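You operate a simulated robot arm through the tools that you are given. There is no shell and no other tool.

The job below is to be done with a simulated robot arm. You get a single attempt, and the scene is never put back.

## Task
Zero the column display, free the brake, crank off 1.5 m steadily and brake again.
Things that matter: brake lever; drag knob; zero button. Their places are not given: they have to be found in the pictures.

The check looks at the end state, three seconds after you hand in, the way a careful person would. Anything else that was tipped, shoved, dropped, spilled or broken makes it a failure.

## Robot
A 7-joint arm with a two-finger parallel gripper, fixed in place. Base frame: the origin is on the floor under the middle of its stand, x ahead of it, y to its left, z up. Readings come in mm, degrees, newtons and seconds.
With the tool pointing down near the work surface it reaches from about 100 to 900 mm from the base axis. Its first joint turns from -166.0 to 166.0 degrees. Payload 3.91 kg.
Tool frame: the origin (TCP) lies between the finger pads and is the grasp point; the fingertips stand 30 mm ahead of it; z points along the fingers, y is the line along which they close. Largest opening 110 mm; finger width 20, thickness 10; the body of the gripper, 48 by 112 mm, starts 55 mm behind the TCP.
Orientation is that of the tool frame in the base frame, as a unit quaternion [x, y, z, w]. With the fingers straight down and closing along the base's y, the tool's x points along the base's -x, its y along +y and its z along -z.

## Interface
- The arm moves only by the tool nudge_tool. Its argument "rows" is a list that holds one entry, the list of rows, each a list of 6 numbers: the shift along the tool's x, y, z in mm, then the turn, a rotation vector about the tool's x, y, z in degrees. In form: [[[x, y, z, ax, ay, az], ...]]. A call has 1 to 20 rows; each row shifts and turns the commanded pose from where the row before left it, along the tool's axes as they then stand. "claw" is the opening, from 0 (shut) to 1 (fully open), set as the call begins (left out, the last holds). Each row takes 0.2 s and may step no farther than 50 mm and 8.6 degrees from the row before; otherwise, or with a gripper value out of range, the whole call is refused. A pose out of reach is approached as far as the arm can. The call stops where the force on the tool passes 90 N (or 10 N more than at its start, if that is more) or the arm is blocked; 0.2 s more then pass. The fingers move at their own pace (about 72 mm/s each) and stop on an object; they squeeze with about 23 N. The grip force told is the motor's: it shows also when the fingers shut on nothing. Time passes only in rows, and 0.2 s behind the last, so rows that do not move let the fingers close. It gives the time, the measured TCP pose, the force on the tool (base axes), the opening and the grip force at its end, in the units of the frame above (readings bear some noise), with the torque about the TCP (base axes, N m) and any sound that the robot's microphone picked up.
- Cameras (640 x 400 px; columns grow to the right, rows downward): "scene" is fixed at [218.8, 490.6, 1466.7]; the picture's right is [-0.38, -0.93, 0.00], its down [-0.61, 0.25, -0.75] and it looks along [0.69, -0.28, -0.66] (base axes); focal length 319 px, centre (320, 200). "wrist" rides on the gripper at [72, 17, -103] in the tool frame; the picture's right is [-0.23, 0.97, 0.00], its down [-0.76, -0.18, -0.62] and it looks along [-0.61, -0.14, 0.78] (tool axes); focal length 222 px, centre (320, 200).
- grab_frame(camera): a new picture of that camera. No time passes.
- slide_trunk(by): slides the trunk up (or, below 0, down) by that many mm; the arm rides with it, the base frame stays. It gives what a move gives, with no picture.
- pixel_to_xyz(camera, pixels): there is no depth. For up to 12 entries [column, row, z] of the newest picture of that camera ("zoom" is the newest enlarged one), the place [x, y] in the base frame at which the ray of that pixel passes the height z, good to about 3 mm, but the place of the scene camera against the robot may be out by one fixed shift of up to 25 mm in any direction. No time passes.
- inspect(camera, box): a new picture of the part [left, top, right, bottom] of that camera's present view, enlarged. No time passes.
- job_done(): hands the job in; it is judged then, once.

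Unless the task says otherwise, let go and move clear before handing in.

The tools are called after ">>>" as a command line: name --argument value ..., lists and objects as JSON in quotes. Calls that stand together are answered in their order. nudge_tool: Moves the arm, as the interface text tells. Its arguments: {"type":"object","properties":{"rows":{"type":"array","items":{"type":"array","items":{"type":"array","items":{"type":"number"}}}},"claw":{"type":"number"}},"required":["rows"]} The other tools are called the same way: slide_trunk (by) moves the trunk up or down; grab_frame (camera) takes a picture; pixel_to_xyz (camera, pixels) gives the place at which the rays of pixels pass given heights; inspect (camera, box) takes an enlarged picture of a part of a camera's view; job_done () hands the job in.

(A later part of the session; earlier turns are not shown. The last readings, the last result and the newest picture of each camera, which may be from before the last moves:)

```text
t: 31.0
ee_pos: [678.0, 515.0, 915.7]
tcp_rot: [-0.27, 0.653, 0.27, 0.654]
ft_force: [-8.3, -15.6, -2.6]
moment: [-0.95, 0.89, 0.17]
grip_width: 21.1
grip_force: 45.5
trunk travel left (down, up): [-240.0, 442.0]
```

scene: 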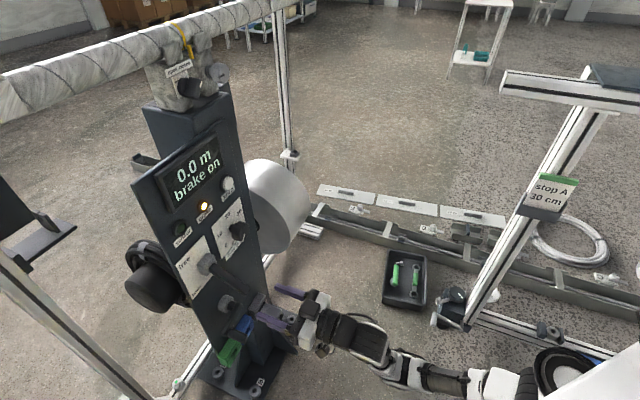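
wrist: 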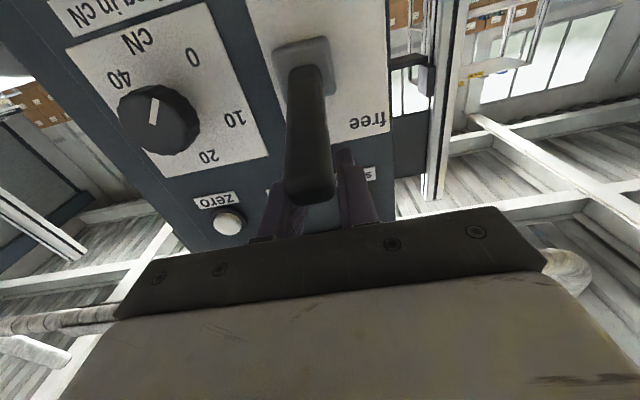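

There is no hard stop yet, and the lever is at roughly 34° up. I'll release, back off and check that it stays put.

>>> nudge_tool --rows '[[[0, 0, 0, 0, 0, 0], [0, 0, 0, 0, 0, 0]]]' --claw 0.6

>>> nudge_tool --rows '[[[0, 0, -25, 0, 0, 0], [0, 0, -35, 0, 0, 0], [0, 0, -40, 0, 0, 0], [0, 0, 0, 0, 0, 0]]]'

>>> grab_frame --camera "scene"

>>> inspect --camera "scene" --box '[120, 130, 320, 255]'

>>> inspect --camera "scene" --box '[140, 200, 340, 325]'

>>> grab_frame --camera "wrist"

```text
t: 31.6
ee_pos: [678.0, 515.5, 914.4]
tcp_rot: [-0.269, 0.653, 0.27, 0.654]
ft_force: [-0.2, -0.2, 0.3]
moment: [0.0, -0.02, 0.03]
grip_width: 66.1
grip_force: 0.0
trunk travel left (down, up): [-240.0, 442.0]
```

```text
t: 32.6
ee_pos: [607.4, 445.3, 913.2]
tcp_rot: [-0.27, 0.654, 0.269, 0.653]
ft_force: [0.4, 0.6, 0.2]
moment: [0.01, 0.01, -0.01]
grip_width: 66.0
grip_force: 0.1
trunk travel left (down, up): [-240.0, 442.0]
```

```text
taken
```

scene: 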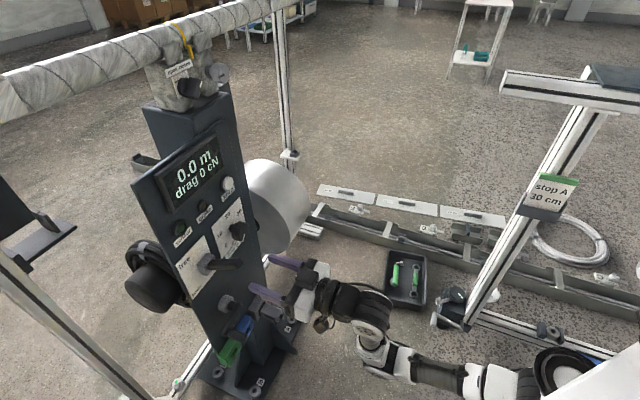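

```text
3.20 times, centred on (220, 192) of scene
```

zoom: 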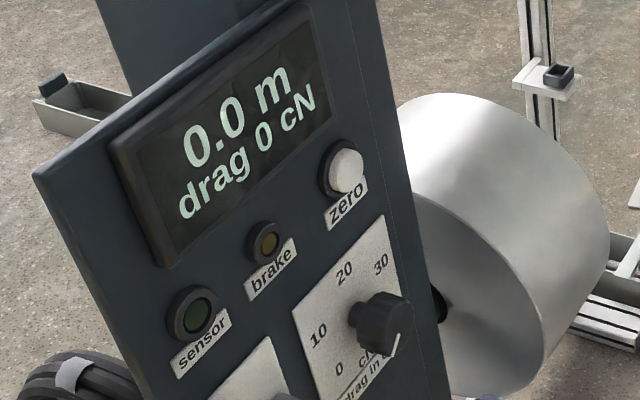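

```text
3.20 times, centred on (240, 262) of scene
```

zoom: 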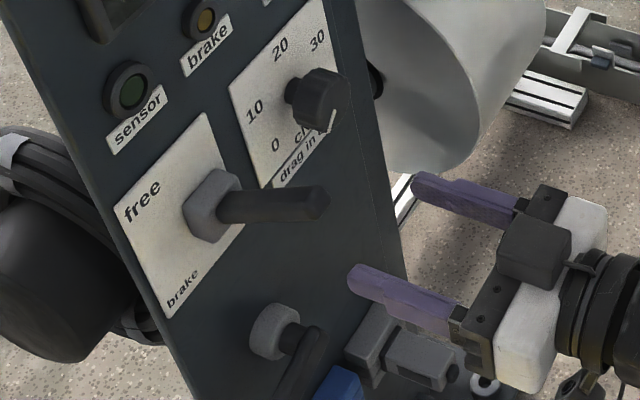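

```text
taken
```

wrist: 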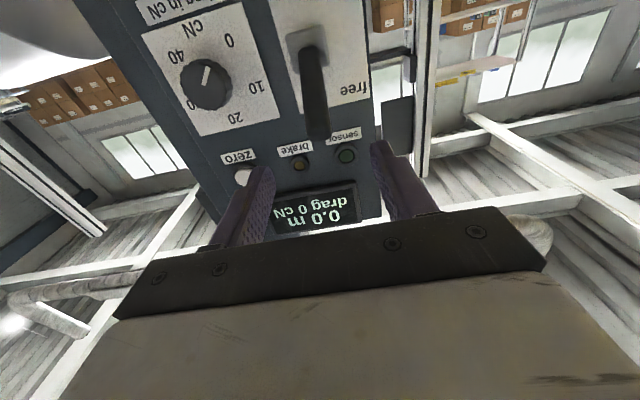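

The brake is free (lamp off, lever up and staying there) and the display shows 0.0 m, drag 0 cN. Next is the crank: I'll back off further, lower the trunk and look at it from the front.

>>> nudge_tool --rows '[[[0, 0, -40, 0, 0, 0], [0, 0, -40, 0, 0, 0], [0, 0, 0, 0, 0, 0]]]'

>>> slide_trunk --by -160

>>> grab_frame --camera "wrist"

>>> grab_frame --camera "scene"

```text
t: 33.4
ee_pos: [550.3, 389.7, 914.3]
tcp_rot: [-0.269, 0.655, 0.269, 0.653]
ft_force: [-0.4, 0.1, -0.4]
moment: [-0.01, 0.0, 0.01]
grip_width: 65.9
grip_force: 0.2
trunk travel left (down, up): [-240.0, 442.0]
```

```text
t: 35.5
ee_pos: [534.8, 372.4, 836.4]
tcp_rot: [-0.258, 0.622, 0.273, 0.687]
ft_force: [0.1, 0.4, -0.2]
moment: [-0.03, 0.0, 0.01]
grip_width: 66.2
grip_force: 0.0
trunk travel left (down, up): [-109.0, 573.0]
stopped: the arm was blocked; the commanded pose is now the measured one
```

```text
taken
```

wrist: 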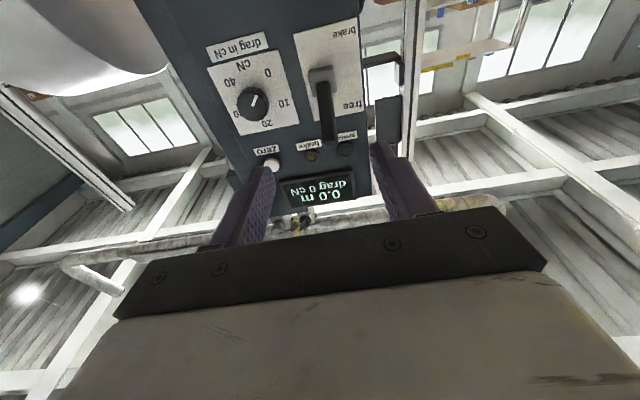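

```text
taken
```

scene: 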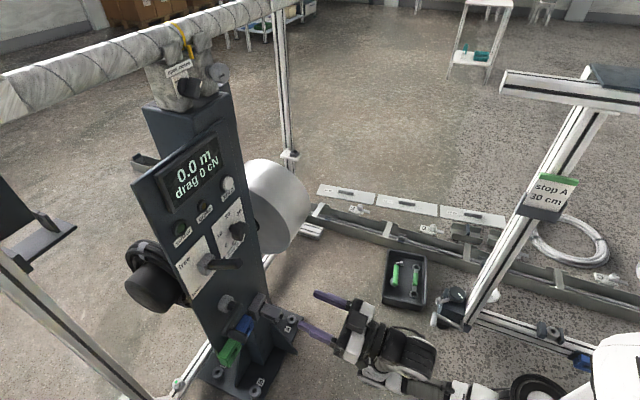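

The trunk descent was blocked at z≈836 and the tool tilted a few degrees. Part of the arm, probably the elbow in this retracted pose, met something. I'll raise the trunk again and look around before any other descent.

>>> slide_trunk --by 80

>>> grab_frame --camera "scene"

>>> inspect --camera "scene" --box '[400, 250, 640, 400]'

```text
t: 36.6
ee_pos: [543.2, 377.4, 897.0]
tcp_rot: [-0.259, 0.632, 0.271, 0.679]
ft_force: [-0.2, 0.5, 0.2]
moment: [-0.03, 0.03, -0.01]
grip_width: 66.1
grip_force: 0.1
trunk travel left (down, up): [-189.0, 493.0]
```

```text
taken
```

scene: 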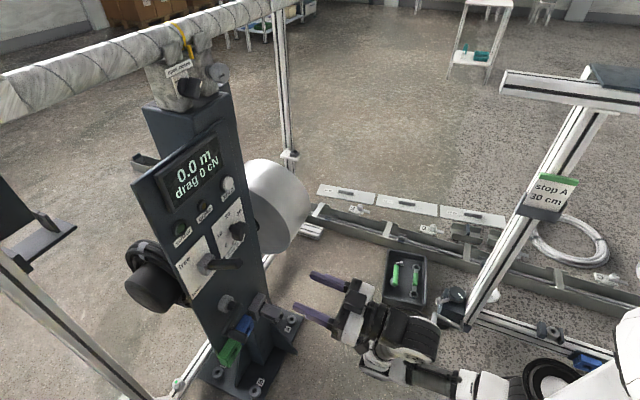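

```text
2.67 times, centred on (520, 325) of scene
```

zoom: 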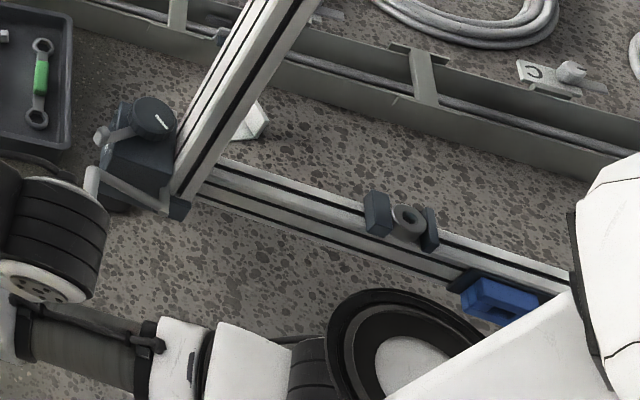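

>>> nudge_tool --rows '[[[0, 0, 0, 0, 0, 0], [0, 0, 0, 0, 0, 0]]]'

```text
t: 37.2
ee_pos: [543.4, 376.2, 898.4]
tcp_rot: [-0.259, 0.631, 0.272, 0.678]
ft_force: [-0.6, 0.3, 0.0]
moment: [-0.02, -0.04, -0.03]
grip_width: 65.8
grip_force: 0.1
trunk travel left (down, up): [-189.0, 493.0]
```

The arm is stable at (543,376,898) but pitched up about 4°. I want to see what it met, so I'll raise the trunk a bit, point the tool down and swing the wrist camera around to look under the arm.

>>> slide_trunk --by 100

>>> nudge_tool --rows '[[[0, 0, 0, 0, 8, 0], [0, 0, 0, 0, 8, 0], [0, 0, 0, 0, 8, 0], [0, 0, 0, 0, 8, 0], [0, 0, 0, 0, 8, 0], [0, 0, 0, 0, 8, 0], [0, 0, 0, 0, 8, 0], [0, 0, 0, 0, 8, 0], [0, 0, 0, 0, 8, 0], [0, 0, 0, 0, 8, 0], [0, 0, 0, 0, 8, 0], [0, 0, 0, 0, 6, 0]]]'

>>> grab_frame --camera "wrist"

>>> grab_frame --camera "scene"

```text
t: 38.6
ee_pos: [543.0, 377.8, 996.6]
tcp_rot: [-0.259, 0.631, 0.271, 0.679]
ft_force: [-0.6, 0.1, 0.0]
moment: [-0.01, 0.04, 0.01]
grip_width: 66.0
grip_force: 0.1
trunk travel left (down, up): [-289.0, 393.0]
```

```text
t: 41.2
ee_pos: [542.3, 372.1, 948.5]
tcp_rot: [-0.376, 0.927, -0.002, 0.002]
ft_force: [0.1, 0.7, -0.2]
moment: [-0.02, 0.03, -0.02]
grip_width: 65.8
grip_force: 0.1
out of reach, approached as far as the arm can: row 2, 11, 12
trunk travel left (down, up): [-289.0, 393.0]
```

```text
taken
```

wrist: 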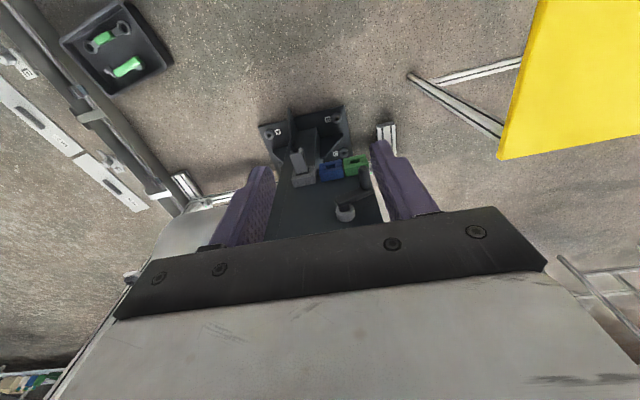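

```text
taken
```

scene: 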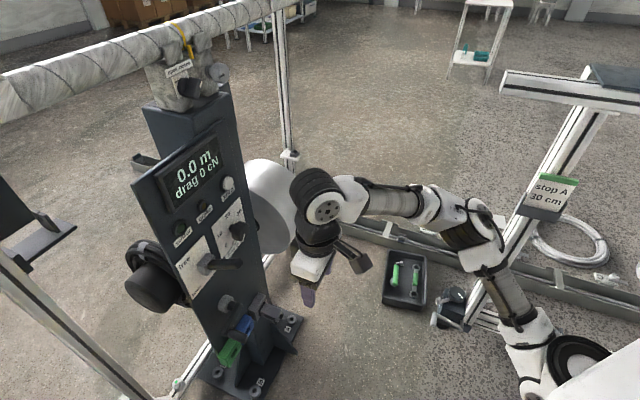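

A large yellow object shows at the upper right of the wrist view, around (580,80), on the left side of the workspace and outside the scene camera's view. I'll turn the wrist to look left and back to see what it is.

>>> nudge_tool --rows '[[[0, 0, 0, 0, 0, -8], [0, 0, 0, 0, 0, -8], [0, 0, 0, 0, 0, -8], [0, 0, 0, 0, 0, -8], [0, 0, 0, 0, 0, -8], [0, 0, 0, 0, 0, -8], [0, 0, 0, 0, 0, -8], [0, 0, 0, 0, 0, -8], [0, 0, 0, 0, 0, -8]]]'

>>> grab_frame --camera "wrist"

```text
t: 43.2
ee_pos: [542.3, 373.3, 947.0]
tcp_rot: [0.849, -0.528, 0.004, 0.0]
ft_force: [-0.9, 0.4, 0.0]
moment: [0.03, -0.01, -0.03]
grip_width: 66.2
grip_force: 0.0
trunk travel left (down, up): [-289.0, 393.0]
```

```text
taken
```

wrist: 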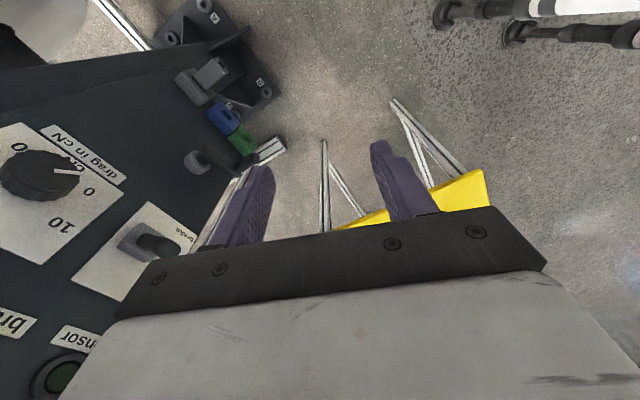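

The yellow object is a beam on A-frame legs, like a barrier, to the left. I'll keep turning to look back toward the robot.

>>> nudge_tool --rows '[[[0, 0, 0, 0, 0, -8], [0, 0, 0, 0, 0, -8], [0, 0, 0, 0, 0, -8], [0, 0, 0, 0, 0, -8], [0, 0, 0, 0, 0, -8], [0, 0, 0, 0, 0, -8], [0, 0, 0, 0, 0, -8], [0, 0, 0, 0, 0, -8]]]'

>>> grab_frame --camera "wrist"

```text
t: 45.0
ee_pos: [542.0, 372.9, 948.1]
tcp_rot: [1.0, 0.002, 0.002, 0.003]
ft_force: [-0.1, -0.3, 0.9]
moment: [-0.02, -0.02, 0.0]
grip_width: 65.7
grip_force: 0.0
trunk travel left (down, up): [-289.0, 393.0]
```

```text
taken
```

wrist: 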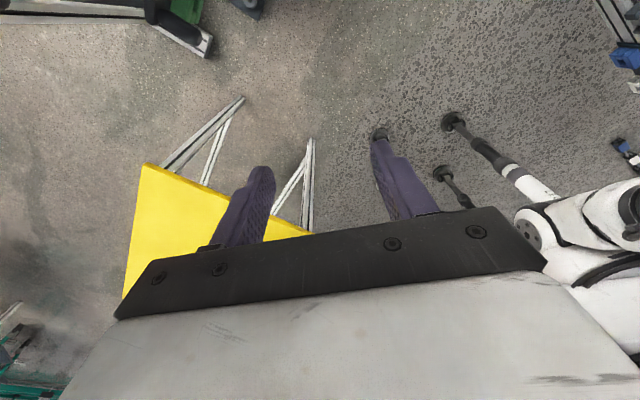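

Looking back I see the yellow barrier well off to the left and the robot's own base and outriggers; there is nothing loose near the tool path. The contact must have been the folded, low elbow. I'll work the crank with the tool pitched about 45° down, which keeps the wrist and elbow higher, so I'll restore the yaw first.

>>> nudge_tool --rows '[[[0, 0, 0, 0, 0, 8], [0, 0, 0, 0, 0, 8], [0, 0, 0, 0, 0, 8], [0, 0, 0, 0, 0, 8], [0, 0, 0, 0, 0, 8], [0, 0, 0, 0, 0, 8], [0, 0, 0, 0, 0, 8], [0, 0, 0, 0, 0, 8], [0, 0, 0, 0, 0, 8], [0, 0, 0, 0, 0, 8], [0, 0, 0, 0, 0, 8], [0, 0, 0, 0, 0, 8], [0, 0, 0, 0, 0, 8], [0, 0, 0, 0, 0, 8], [0, 0, 0, 0, 0, 8], [0, 0, 0, 0, 0, 8], [0, 0, 0, 0, 0, 8]]]'

>>> nudge_tool --rows '[[[0, 0, 0, 0, -8, 0], [0, 0, 0, 0, -8, 0], [0, 0, 0, 0, -8, 0], [0, 0, 0, 0, -8, 0], [0, 0, 0, 0, -8, 0], [0, 0, 0, 0, -5, 0]]]'

>>> grab_frame --camera "wrist"

>>> grab_frame --camera "scene"

```text
t: 48.6
ee_pos: [543.1, 373.0, 948.5]
tcp_rot: [-0.374, 0.928, -0.003, 0.001]
ft_force: [0.4, -0.1, -0.4]
moment: [-0.01, -0.03, 0.0]
grip_width: 65.8
grip_force: 0.0
trunk travel left (down, up): [-289.0, 393.0]
```

```text
t: 50.0
ee_pos: [541.8, 373.4, 948.0]
tcp_rot: [-0.348, 0.856, 0.141, 0.356]
ft_force: [0.5, 0.5, -0.6]
moment: [0.0, -0.02, -0.02]
grip_width: 66.0
grip_force: 0.1
trunk travel left (down, up): [-289.0, 393.0]
```

```text
taken
```

wrist: 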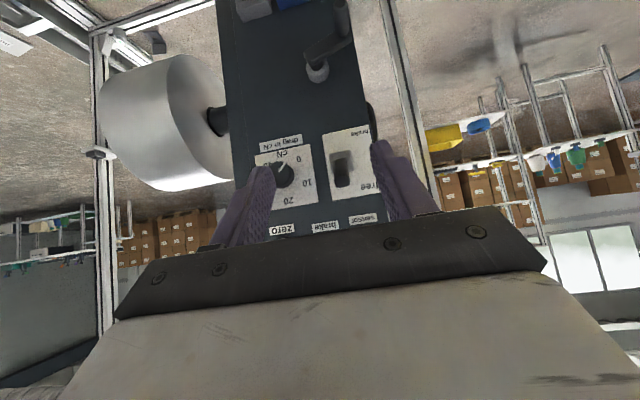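

```text
taken
```

scene: 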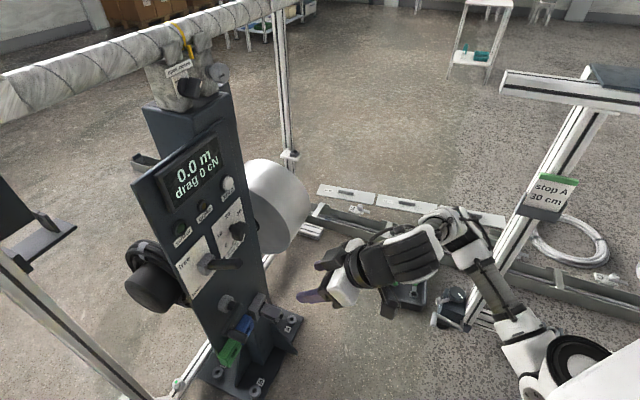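

This view works well: the crank hub is near (316,68) with the handle toward (335,15). I'll measure it here and again from a lower trunk position.

>>> inspect --camera "wrist" --box '[230, 0, 422, 120]'

>>> slide_trunk --by -80

>>> grab_frame --camera "wrist"

>>> inspect --camera "wrist" --box '[230, 0, 422, 120]'

```text
3.33 times, centred on (326, 60) of wrist
```

zoom: 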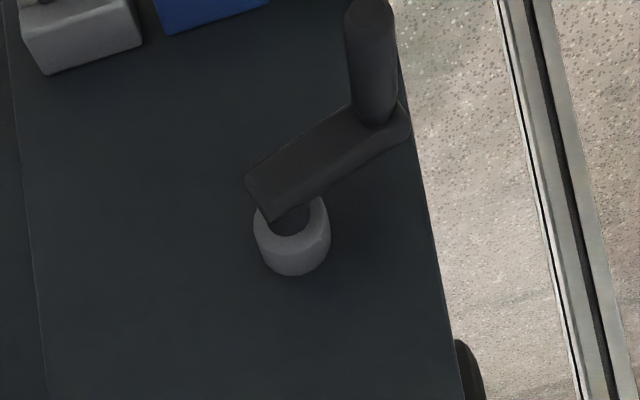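

```text
t: 51.1
ee_pos: [542.9, 372.5, 869.0]
tcp_rot: [-0.348, 0.856, 0.139, 0.356]
ft_force: [-0.4, 0.4, -0.2]
moment: [0.0, 0.0, -0.01]
grip_width: 66.2
grip_force: 0.0
trunk travel left (down, up): [-209.0, 473.0]
```

```text
taken
```

wrist: 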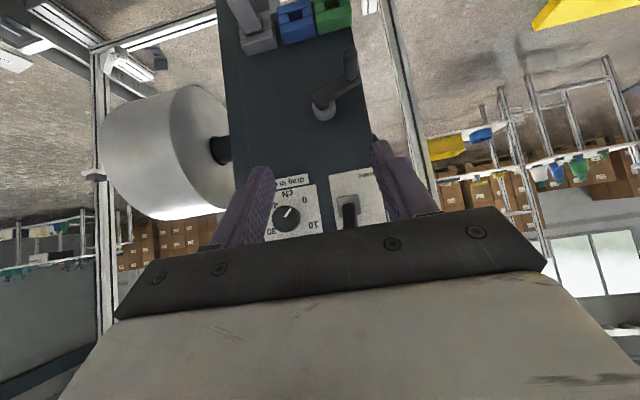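

```text
3.33 times, centred on (326, 60) of wrist
```

zoom: 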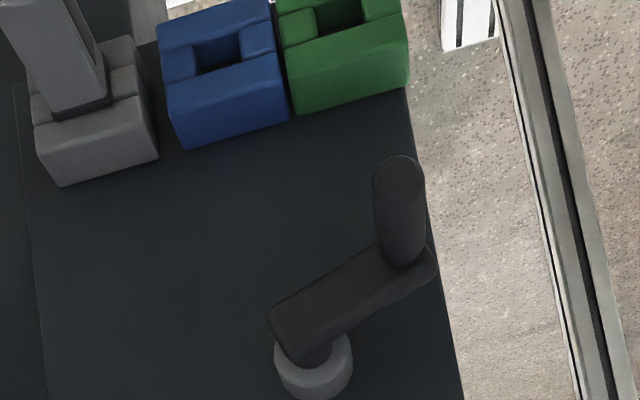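

>>> pixel_to_xyz --camera "zoom" --pixels '[[314, 365, 660], [314, 365, 690], [293, 322, 660], [293, 322, 690], [404, 258, 640], [404, 258, 670], [399, 172, 640], [399, 172, 670], [315, 350, 660], [315, 350, 690]]'

>>> slide_trunk --by -60

>>> grab_frame --camera "wrist"

>>> inspect --camera "wrist" --box '[230, 40, 422, 160]'

```text
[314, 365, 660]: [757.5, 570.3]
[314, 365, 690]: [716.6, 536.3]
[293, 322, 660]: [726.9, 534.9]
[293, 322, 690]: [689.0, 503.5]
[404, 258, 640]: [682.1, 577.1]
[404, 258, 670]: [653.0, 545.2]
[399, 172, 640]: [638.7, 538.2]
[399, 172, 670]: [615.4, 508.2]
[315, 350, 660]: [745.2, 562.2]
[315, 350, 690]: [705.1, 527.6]
```

```text
t: 52.1
ee_pos: [541.3, 373.1, 807.4]
tcp_rot: [-0.349, 0.856, 0.14, 0.356]
ft_force: [-0.8, 0.7, -0.1]
moment: [-0.02, 0.01, 0.01]
grip_width: 65.9
grip_force: 0.1
trunk travel left (down, up): [-149.0, 533.0]
```

```text
taken
```

wrist: 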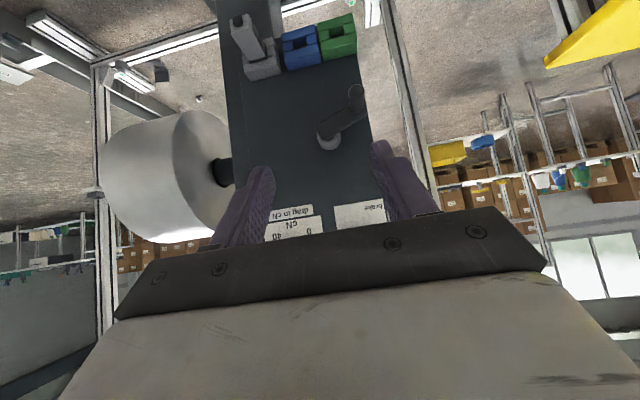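

```text
3.33 times, centred on (326, 100) of wrist
```

zoom: 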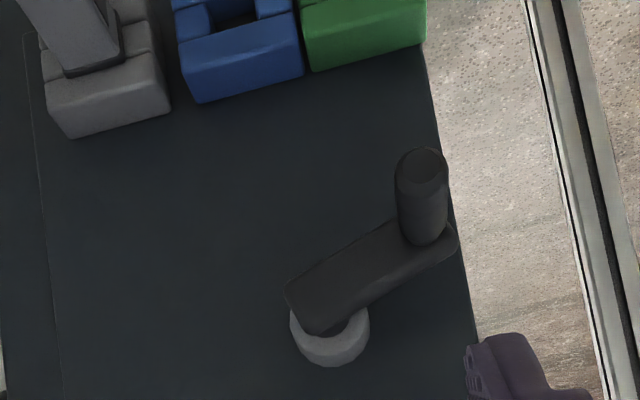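

>>> pixel_to_xyz --camera "zoom" --pixels '[[332, 328, 660], [332, 328, 690], [312, 298, 660], [312, 298, 690], [426, 234, 640], [426, 234, 670], [422, 168, 640], [422, 168, 670], [332, 340, 660], [332, 340, 690]]'

>>> inspect --camera "wrist" --box '[300, 70, 380, 120]'

```text
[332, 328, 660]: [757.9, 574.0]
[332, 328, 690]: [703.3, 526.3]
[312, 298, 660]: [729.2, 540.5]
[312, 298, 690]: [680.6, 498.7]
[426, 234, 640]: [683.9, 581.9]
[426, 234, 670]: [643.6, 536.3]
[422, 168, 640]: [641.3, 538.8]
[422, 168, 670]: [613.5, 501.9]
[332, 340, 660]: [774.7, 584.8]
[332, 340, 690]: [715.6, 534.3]
```

```text
8.00 times, centred on (340, 95) of wrist
```

zoom: 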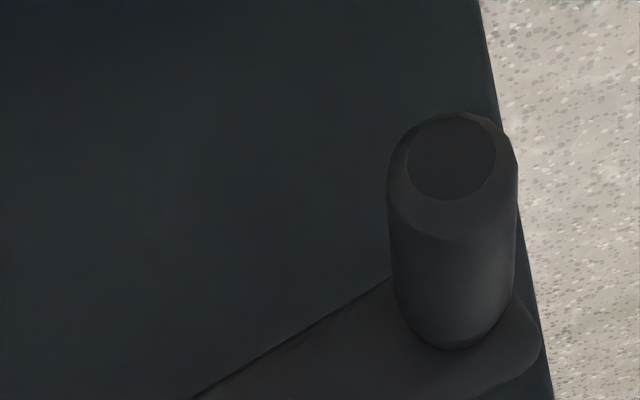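

At this trunk height there is no blocking. The crank solves to a hub axis near y_t=−117, z≈668 and a handle axis near y_t=−58, z≈648. That makes the radius about 61 mm, with a 22 mm handle spanning depth 824–881. I'll go to a standoff in front of the handle.

>>> nudge_tool --rows '[[[-11, 25, 0, 0, 0, 0], [-11.5, 25, 0, 0, 0, 0], [0, 0, 40, 0, 0, 0], [0, 0, 40, 0, 0, 0], [0, 0, 40, 0, 0, 0], [0, 0, 27, 0, 0, 0], [0, 0, 0, 0, 0, 0]]]'

>>> grab_frame --camera "wrist"

>>> inspect --camera "wrist" --box '[240, 60, 432, 180]'

>>> grab_frame --camera "scene"

```text
t: 53.7
ee_pos: [594.5, 492.2, 720.0]
tcp_rot: [-0.348, 0.856, 0.14, 0.357]
ft_force: [0.1, -1.2, 0.3]
moment: [0.02, -0.01, 0.01]
grip_width: 65.7
grip_force: 0.2
trunk travel left (down, up): [-149.0, 533.0]
```

```text
taken
```

wrist: 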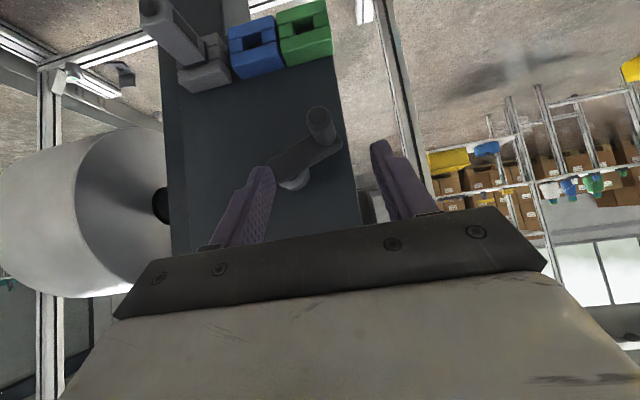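

```text
3.33 times, centred on (336, 120) of wrist
```

zoom: 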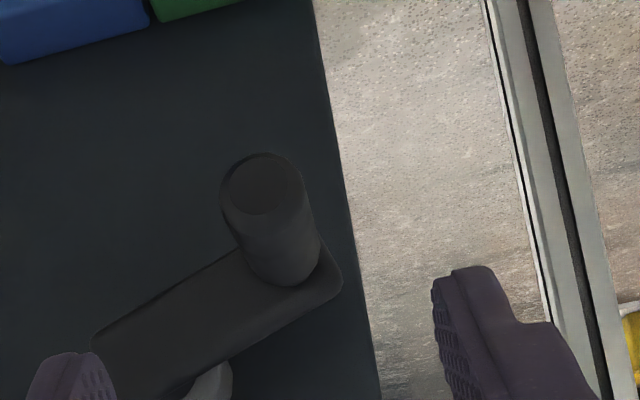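

```text
taken
```

scene: 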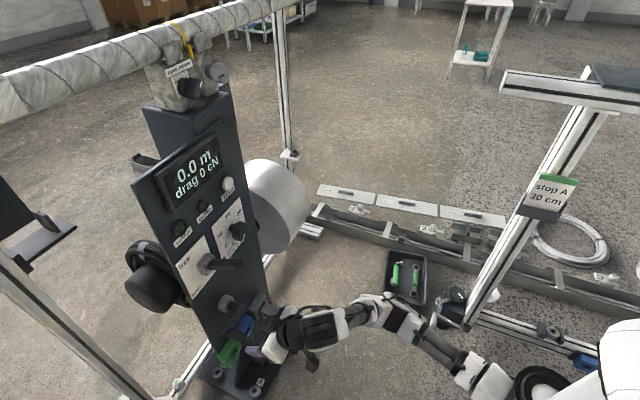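

The handle is at (320,123), between the fingers. I'll refine its location from this closer view.

>>> pixel_to_xyz --camera "zoom" --pixels '[[262, 187, 635], [262, 187, 645], [262, 187, 655], [288, 262, 640], [288, 262, 650], [288, 262, 660]]'

```text
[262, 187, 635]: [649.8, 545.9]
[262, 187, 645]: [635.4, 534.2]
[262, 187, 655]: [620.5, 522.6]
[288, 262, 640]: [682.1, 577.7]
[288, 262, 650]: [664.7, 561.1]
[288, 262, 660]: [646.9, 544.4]
```

The handle axis is at about z=642 and y_t=−58, and the tool is already lined up laterally. I'll advance 108 mm along the tool axis to straddle the handle.

>>> nudge_tool --rows '[[[0, 0, 35, 0, 0, 0], [1, 0, 35, 0, 0, 0], [1, 0, 25, 0, 0, 0], [0, 0, 13, 0, 0, 0], [0, 0, 0, 0, 0, 0]]]'

>>> grab_frame --camera "wrist"

>>> inspect --camera "wrist" --box '[220, 90, 444, 230]'

>>> inspect --camera "scene" --box '[170, 260, 362, 380]'

```text
t: 54.9
ee_pos: [648.9, 543.9, 642.4]
tcp_rot: [-0.349, 0.856, 0.14, 0.355]
ft_force: [-0.6, -1.3, -0.1]
moment: [0.02, 0.0, -0.01]
grip_width: 66.0
grip_force: 0.1
trunk travel left (down, up): [-149.0, 533.0]
```

```text
taken
```

wrist: 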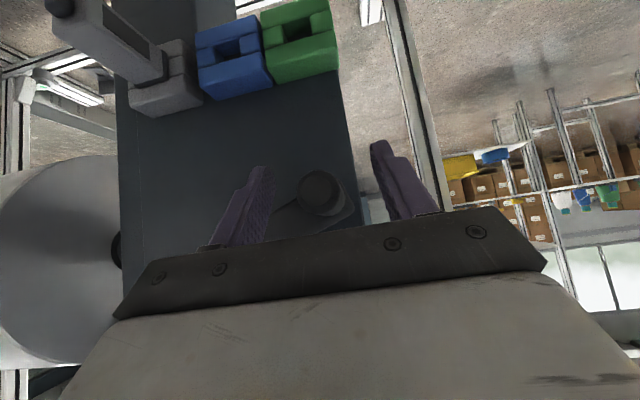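

```text
2.86 times, centred on (332, 160) of wrist
```

zoom: 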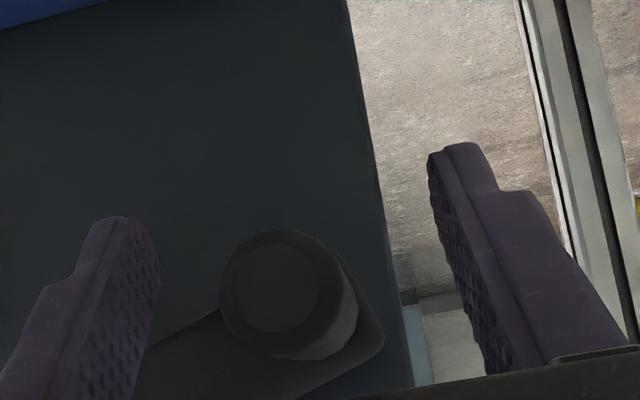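

```text
3.33 times, centred on (266, 320) of scene
```

zoom: 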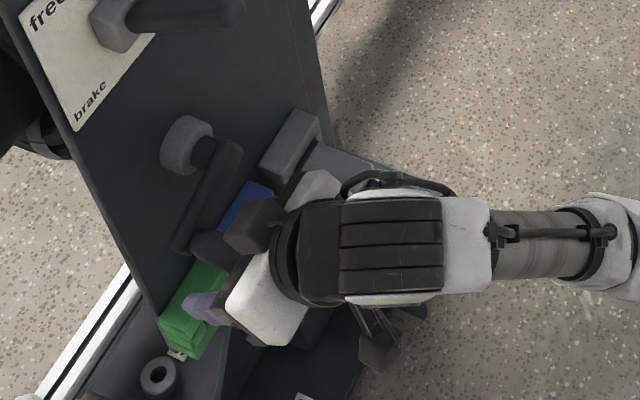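

The handle sits between the fingers at (315,189), only about 2 mm off the TCP laterally. I'll shift slightly and close on it.

>>> nudge_tool --rows '[[[0, -2, 0, 0, 0, 0], [0, 0, 0, 0, 0, 0], [0, 0, 0, 0, 0, 0], [0, 0, 0, 0, 0, 0]]]' --claw 0.0

>>> inspect --camera "wrist" --box '[220, 90, 444, 230]'

>>> inspect --camera "scene" --box '[120, 130, 280, 230]'

```text
t: 55.9
ee_pos: [647.8, 544.5, 641.3]
tcp_rot: [-0.352, 0.855, 0.142, 0.355]
ft_force: [-8.2, 16.3, -2.1]
moment: [0.07, -0.38, 0.79]
grip_width: 23.4
grip_force: 45.3
trunk travel left (down, up): [-149.0, 533.0]
```

```text
2.86 times, centred on (332, 160) of wrist
```

zoom: 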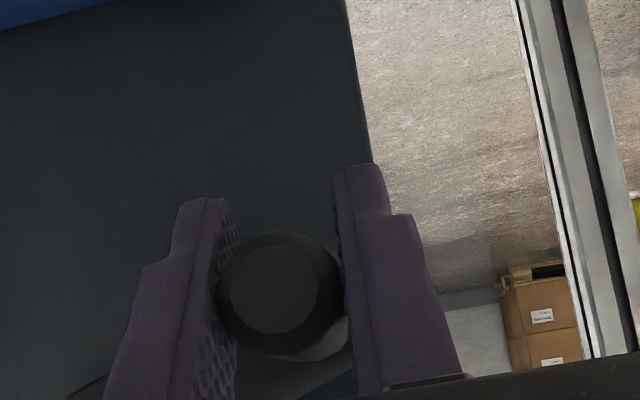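

```text
4.00 times, centred on (200, 180) of scene
```

zoom: 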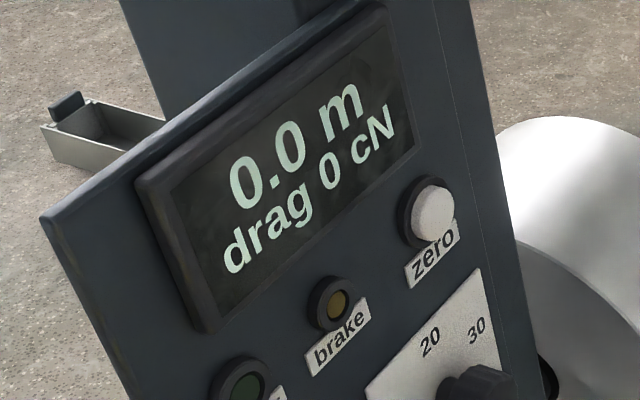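

The handle is gripped at 23.4 mm. The 17 N side force shows the handle axis is about 3 mm toward +y_t, so I'll re-centre and make a slow trial of the crank: about 40° clockwise as seen from the front, in 8° steps.

>>> nudge_tool --rows '[[[0, 2.5, 0, 0, 0, 0], [-5.94, 3.1, -5.94, 0, 0, 0], [-6.23, 1.9, -6.23, 0, 0, 0], [-6.37, 0.6, -6.37, 0, 0, 0], [-6.37, -0.6, -6.37, 0, 0, 0], [-6.23, -1.9, -6.23, 0, 0, 0]]]'

>>> inspect --camera "wrist" --box '[220, 90, 444, 230]'

>>> inspect --camera "scene" --box '[120, 130, 280, 230]'

>>> inspect --camera "scene" --box '[170, 260, 362, 380]'

```text
t: 57.3
ee_pos: [648.5, 546.3, 686.9]
tcp_rot: [-0.345, 0.857, 0.139, 0.357]
ft_force: [13.0, -14.4, -6.6]
moment: [0.02, 0.39, 1.22]
grip_width: 23.9
grip_force: 45.1
trunk travel left (down, up): [-149.0, 533.0]
```

```text
2.86 times, centred on (332, 160) of wrist
```

zoom: 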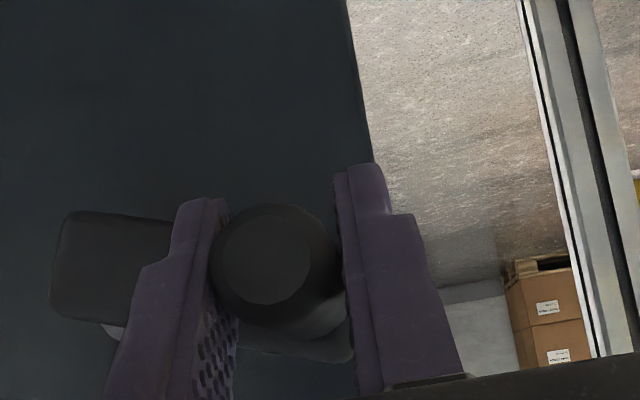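

```text
4.00 times, centred on (200, 180) of scene
```

zoom: 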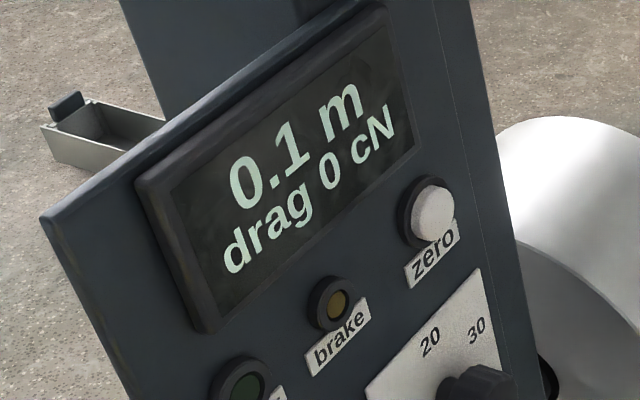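

```text
3.33 times, centred on (266, 320) of scene
```

zoom: 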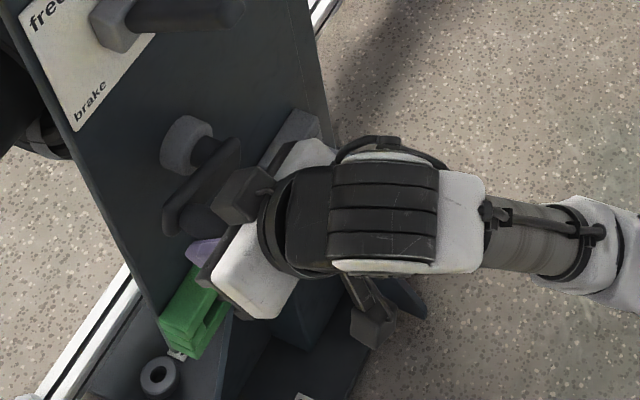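

The display moved to 0.1 m, so clockwise is the pay-off direction. I'll pause briefly to check that nothing coasts on.

>>> nudge_tool --rows '[[[0, -2, 0, 0, 0, 0], [0, 0, 0, 0, 0, 0], [0, 0, 0, 0, 0, 0]]]'

>>> inspect --camera "scene" --box '[120, 130, 280, 230]'

```text
t: 58.1
ee_pos: [647.8, 545.2, 687.3]
tcp_rot: [-0.347, 0.855, 0.141, 0.358]
ft_force: [30.7, 8.4, 4.0]
moment: [-0.43, -0.18, 0.89]
grip_width: 23.6
grip_force: 44.7
trunk travel left (down, up): [-149.0, 533.0]
```

```text
4.00 times, centred on (200, 180) of scene
```

zoom: 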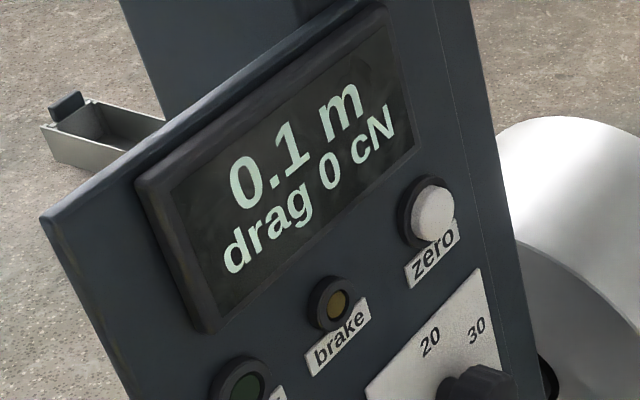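

It held at 0.1 m with no run-on. The two handle positions fit a hub at (y_t≈−117, z≈665) with R≈63.4, so I'll continue clockwise along that circle and watch the forces.

>>> nudge_tool --rows '[[[-6.72, -5.5, -6.72, 0, 0, 0], [-6.44, -6.8, -6.44, 0, 0, 0], [-5.52, -7.8, -5.52, 0, 0, 0], [-4.46, -9.1, -4.46, 0, 0, 0]]]'

>>> inspect --camera "scene" --box '[120, 130, 280, 230]'

>>> inspect --camera "wrist" --box '[220, 90, 444, 230]'

```text
t: 59.1
ee_pos: [666.4, 523.0, 723.2]
tcp_rot: [-0.349, 0.854, 0.142, 0.359]
ft_force: [1.0, 12.2, 14.8]
moment: [0.42, 0.25, 1.61]
grip_width: 23.9
grip_force: 44.9
trunk travel left (down, up): [-149.0, 533.0]
```

```text
4.00 times, centred on (200, 180) of scene
```

zoom: 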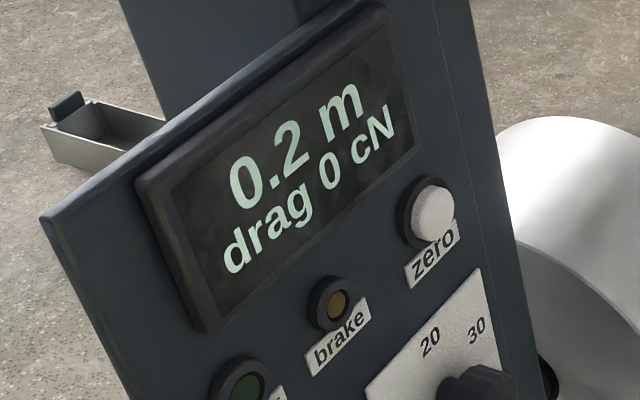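

```text
2.86 times, centred on (332, 160) of wrist
```

zoom: 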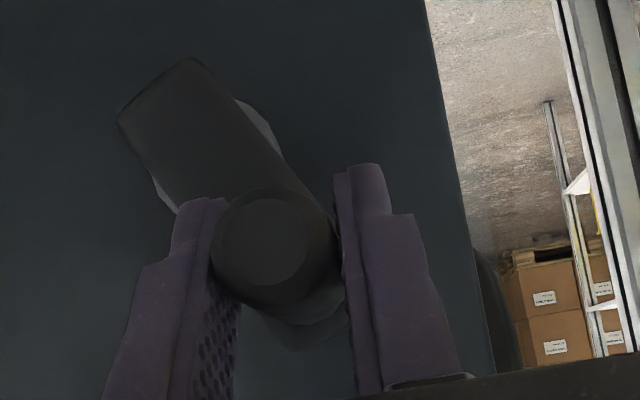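

The display reads 0.2 m and the handle is riding well on the circle at φ≈62°. I'll continue over the top to about 142°.

>>> nudge_tool --rows '[[[-2.97, -9.9, -2.97, 0, 0, 0], [-1.77, -10.8, -1.77, 0, 0, 0], [-0.42, -11.0, -0.42, 0, 0, 0], [0.99, -11.0, 0.99, 0, 0, 0], [2.26, -10.5, 2.26, 0, 0, 0], [3.54, -9.9, 3.54, 0, 0, 0], [4.74, -8.8, 4.74, 0, 0, 0], [5.73, -7.6, 5.73, 0, 0, 0]]]'

>>> inspect --camera "scene" --box '[120, 130, 280, 230]'

>>> inspect --camera "wrist" --box '[220, 90, 444, 230]'

```text
t: 60.9
ee_pos: [721.9, 465.4, 701.8]
tcp_rot: [-0.349, 0.855, 0.14, 0.356]
ft_force: [-3.8, 9.6, -4.2]
moment: [0.86, -0.36, 1.23]
grip_width: 23.7
grip_force: 45.3
trunk travel left (down, up): [-149.0, 533.0]
```

```text
4.00 times, centred on (200, 180) of scene
```

zoom: 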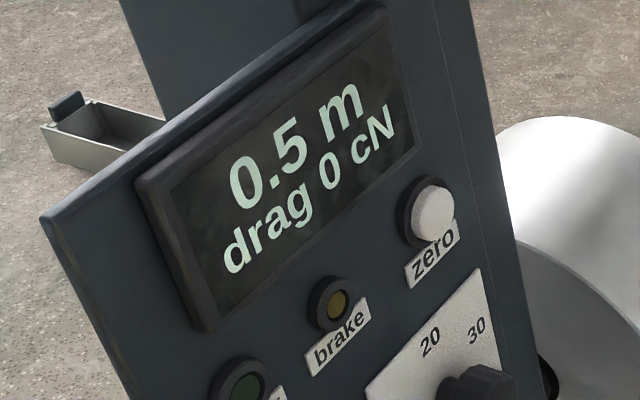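

```text
2.86 times, centred on (332, 160) of wrist
```

zoom: 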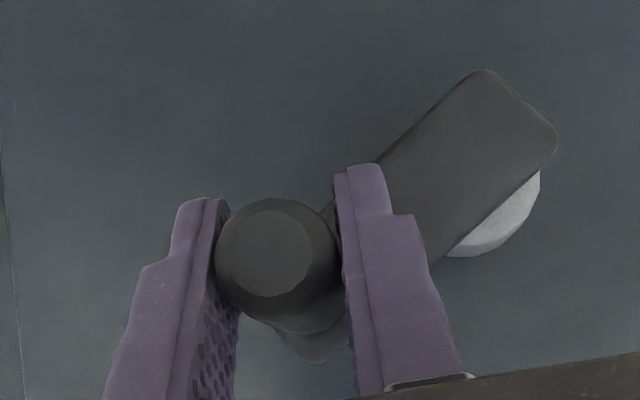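

The display reads 0.5 m after about 167° of turn, roughly 1 m per revolution, and forces are low. The refined fit is hub (−115.4, 664.5), R≈61. I'll continue down the right side to about 247°.

>>> nudge_tool --rows '[[[6.65, -5.1, 6.65, 0, 0, 0], [7.15, -3.3, 7.15, 0, 0, 0], [7.43, -1.5, 7.43, 0, 0, 0], [7.5, 0.3, 7.5, 0, 0, 0], [7.36, 2.2, 7.36, 0, 0, 0], [7.01, 4.0, 7.01, 0, 0, 0], [6.37, 5.6, 6.37, 0, 0, 0], [5.66, 7.0, 5.66, 0, 0, 0], [4.6, 8.4, 4.6, 0, 0, 0], [3.61, 9.4, 3.61, 0, 0, 0]]]'

>>> inspect --camera "scene" --box '[120, 130, 280, 230]'

>>> inspect --camera "wrist" --box '[220, 90, 444, 230]'

```text
t: 63.1
ee_pos: [702.7, 487.3, 605.3]
tcp_rot: [-0.351, 0.857, 0.139, 0.351]
ft_force: [-5.9, -11.4, -21.6]
moment: [0.81, -0.37, 0.95]
grip_width: 23.5
grip_force: 45.4
trunk travel left (down, up): [-149.0, 533.0]
```

```text
4.00 times, centred on (200, 180) of scene
```

zoom: 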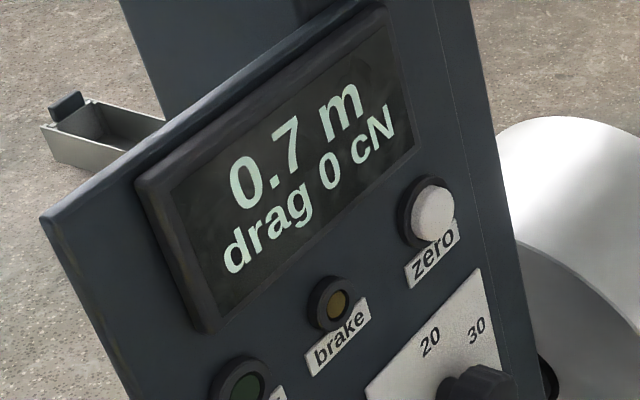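

```text
2.86 times, centred on (332, 160) of wrist
```

zoom: 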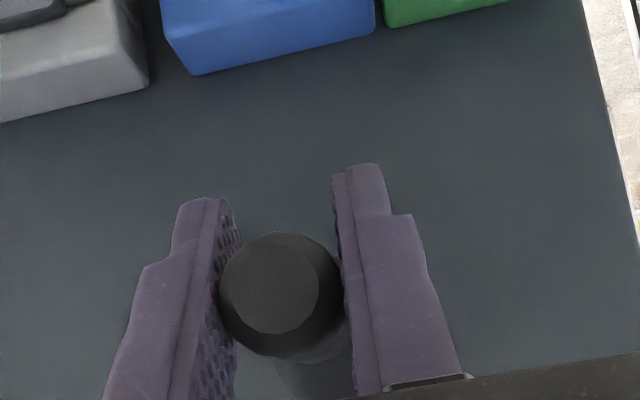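

The display is 0.7 m at about 269° turned, which with rounding gives roughly 0.98 m per revolution, so 1.5 m needs about 545° in total. I'll continue through the bottom and up the left side.

>>> nudge_tool --rows '[[[2.05, 10.3, 2.05, 0, 0, 0], [0.85, 10.5, 0.85, 0, 0, 0], [-0.5, 10.6, -0.5, 0, 0, 0], [-1.84, 10.4, -1.84, 0, 0, 0], [-2.97, 9.7, -2.97, 0, 0, 0], [-4.25, 8.8, -4.25, 0, 0, 0], [-5.17, 7.7, -5.17, 0, 0, 0], [-6.09, 6.3, -6.09, 0, 0, 0], [-6.72, 4.7, -6.72, 0, 0, 0], [-7.29, 2.9, -7.29, 0, 0, 0], [-7.43, 1.2, -7.43, 0, 0, 0]]]'

>>> inspect --camera "scene" --box '[120, 130, 280, 230]'

>>> inspect --camera "wrist" --box '[220, 90, 444, 230]'

```text
t: 65.5
ee_pos: [645.1, 546.1, 669.0]
tcp_rot: [-0.348, 0.854, 0.142, 0.359]
ft_force: [11.4, 1.3, -1.9]
moment: [0.59, -0.43, 1.12]
grip_width: 23.8
grip_force: 44.9
trunk travel left (down, up): [-149.0, 533.0]
```

```text
4.00 times, centred on (200, 180) of scene
```

zoom: 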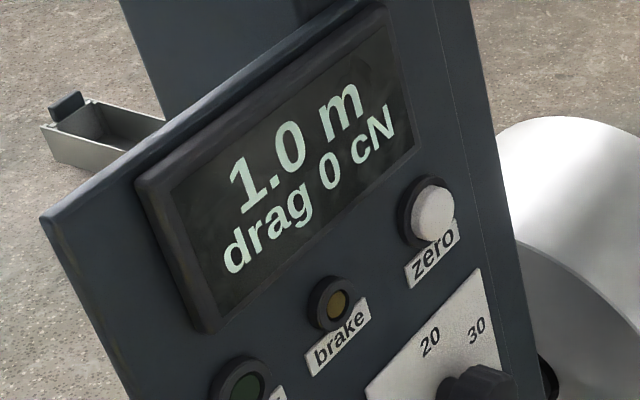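

```text
2.86 times, centred on (332, 160) of wrist
```

zoom: 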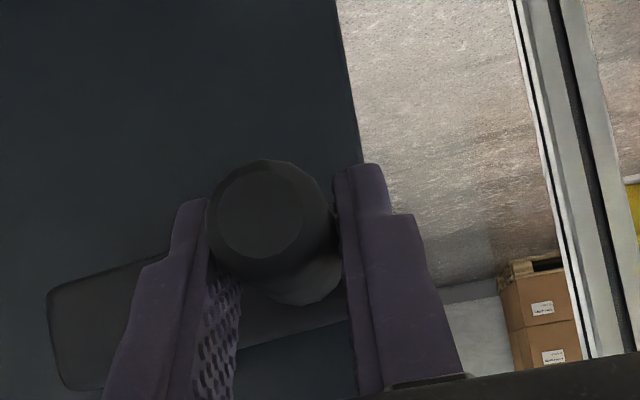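

The display reads 1.0 m. The handle has slipped about 13 mm toward the fingertip edge of the pads (end face now at zoom (262,212)), so I'll open, re-centre on the handle and re-grip before the last half turn.

>>> nudge_tool --rows '[[[0, 0, 0, 0, 0, 0], [0, 0, 0, 0, 0, 0]]]' --claw 0.45

>>> inspect --camera "wrist" --box '[220, 90, 444, 230]'

>>> inspect --camera "scene" --box '[120, 130, 280, 230]'

```text
t: 66.1
ee_pos: [644.7, 546.0, 668.2]
tcp_rot: [-0.349, 0.856, 0.14, 0.356]
ft_force: [-1.4, -0.5, -0.7]
moment: [0.01, -0.01, 0.0]
grip_width: 49.6
grip_force: 0.1
trunk travel left (down, up): [-149.0, 533.0]
```

```text
2.86 times, centred on (332, 160) of wrist
```

zoom: 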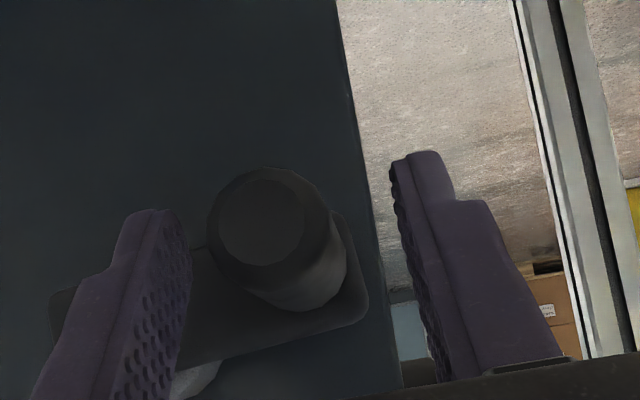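

```text
4.00 times, centred on (200, 180) of scene
```

zoom: 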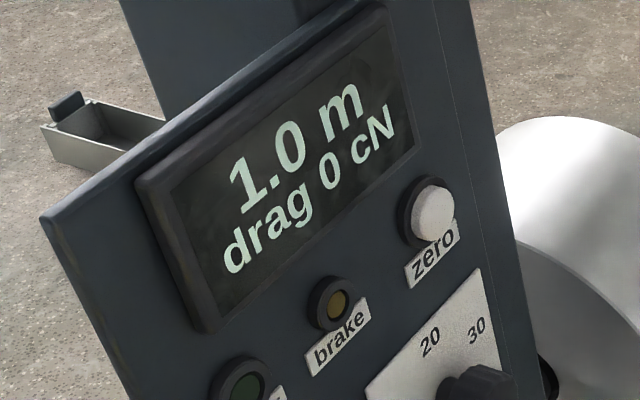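

No run-on after releasing; it is still 1.0 m. The handle is about 10 mm below the TCP, so I'll move down and grip again.

>>> nudge_tool --rows '[[[4, 0, 4, 0, 0, 0], [3.6, 0, 3.6, 0, 0, 0], [0, 0, 0, 0, 0, 0]]]'

>>> nudge_tool --rows '[[[0, 0, 0, 0, 0, 0], [0, 0, 0, 0, 0, 0], [0, 0, 0, 0, 0, 0]]]' --claw 0.0

>>> inspect --camera "wrist" --box '[220, 90, 444, 230]'

>>> inspect --camera "scene" --box '[120, 130, 280, 230]'

```text
t: 66.9
ee_pos: [646.1, 545.6, 655.8]
tcp_rot: [-0.349, 0.855, 0.14, 0.356]
ft_force: [0.0, -0.5, -1.0]
moment: [0.03, -0.02, 0.03]
grip_width: 49.6
grip_force: 0.0
trunk travel left (down, up): [-149.0, 533.0]
```

```text
t: 67.7
ee_pos: [645.0, 545.9, 656.5]
tcp_rot: [-0.349, 0.855, 0.14, 0.356]
ft_force: [-1.0, 1.0, -1.3]
moment: [0.24, -0.17, 0.68]
grip_width: 23.6
grip_force: 44.5
trunk travel left (down, up): [-149.0, 533.0]
```

```text
2.86 times, centred on (332, 160) of wrist
```

zoom: 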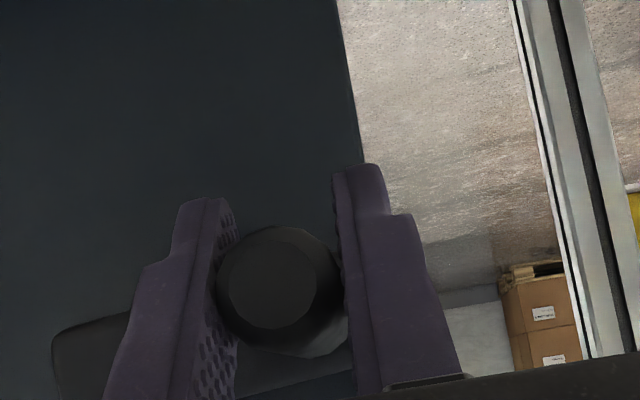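

```text
4.00 times, centred on (200, 180) of scene
```

zoom: 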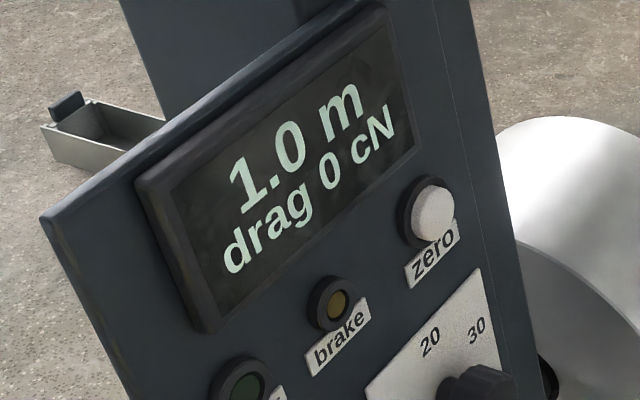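

The grip is clean, with near-zero forces. I'll continue clockwise about 100° to the top.

>>> nudge_tool --rows '[[[-7.57, 0.1, -7.57, 0, 0, 0], [-7.43, -1.7, -7.43, 0, 0, 0], [-7.08, -3.5, -7.08, 0, 0, 0], [-6.58, -5.2, -6.58, 0, 0, 0], [-5.8, -6.7, -5.8, 0, 0, 0], [-4.88, -8.1, -4.88, 0, 0, 0], [-3.89, -9.1, -3.89, 0, 0, 0], [-2.62, -10.0, -2.62, 0, 0, 0], [-1.42, -10.4, -1.42, 0, 0, 0], [-0.07, -10.7, -0.07, 0, 0, 0]]]'

>>> inspect --camera "scene" --box '[120, 130, 280, 230]'

>>> inspect --camera "wrist" --box '[220, 90, 444, 230]'

```text
t: 69.9
ee_pos: [694.6, 495.9, 721.9]
tcp_rot: [-0.344, 0.859, 0.138, 0.354]
ft_force: [-5.3, -10.4, 0.1]
moment: [0.35, -0.1, 0.71]
grip_width: 23.7
grip_force: 45.2
trunk travel left (down, up): [-149.0, 533.0]
```

```text
4.00 times, centred on (200, 180) of scene
```

zoom: 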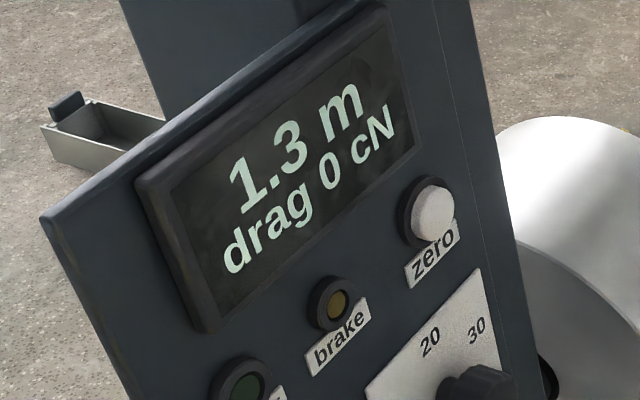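

```text
2.86 times, centred on (332, 160) of wrist
```

zoom: 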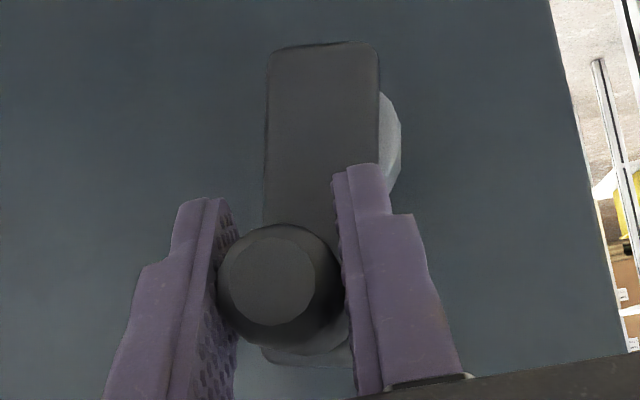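

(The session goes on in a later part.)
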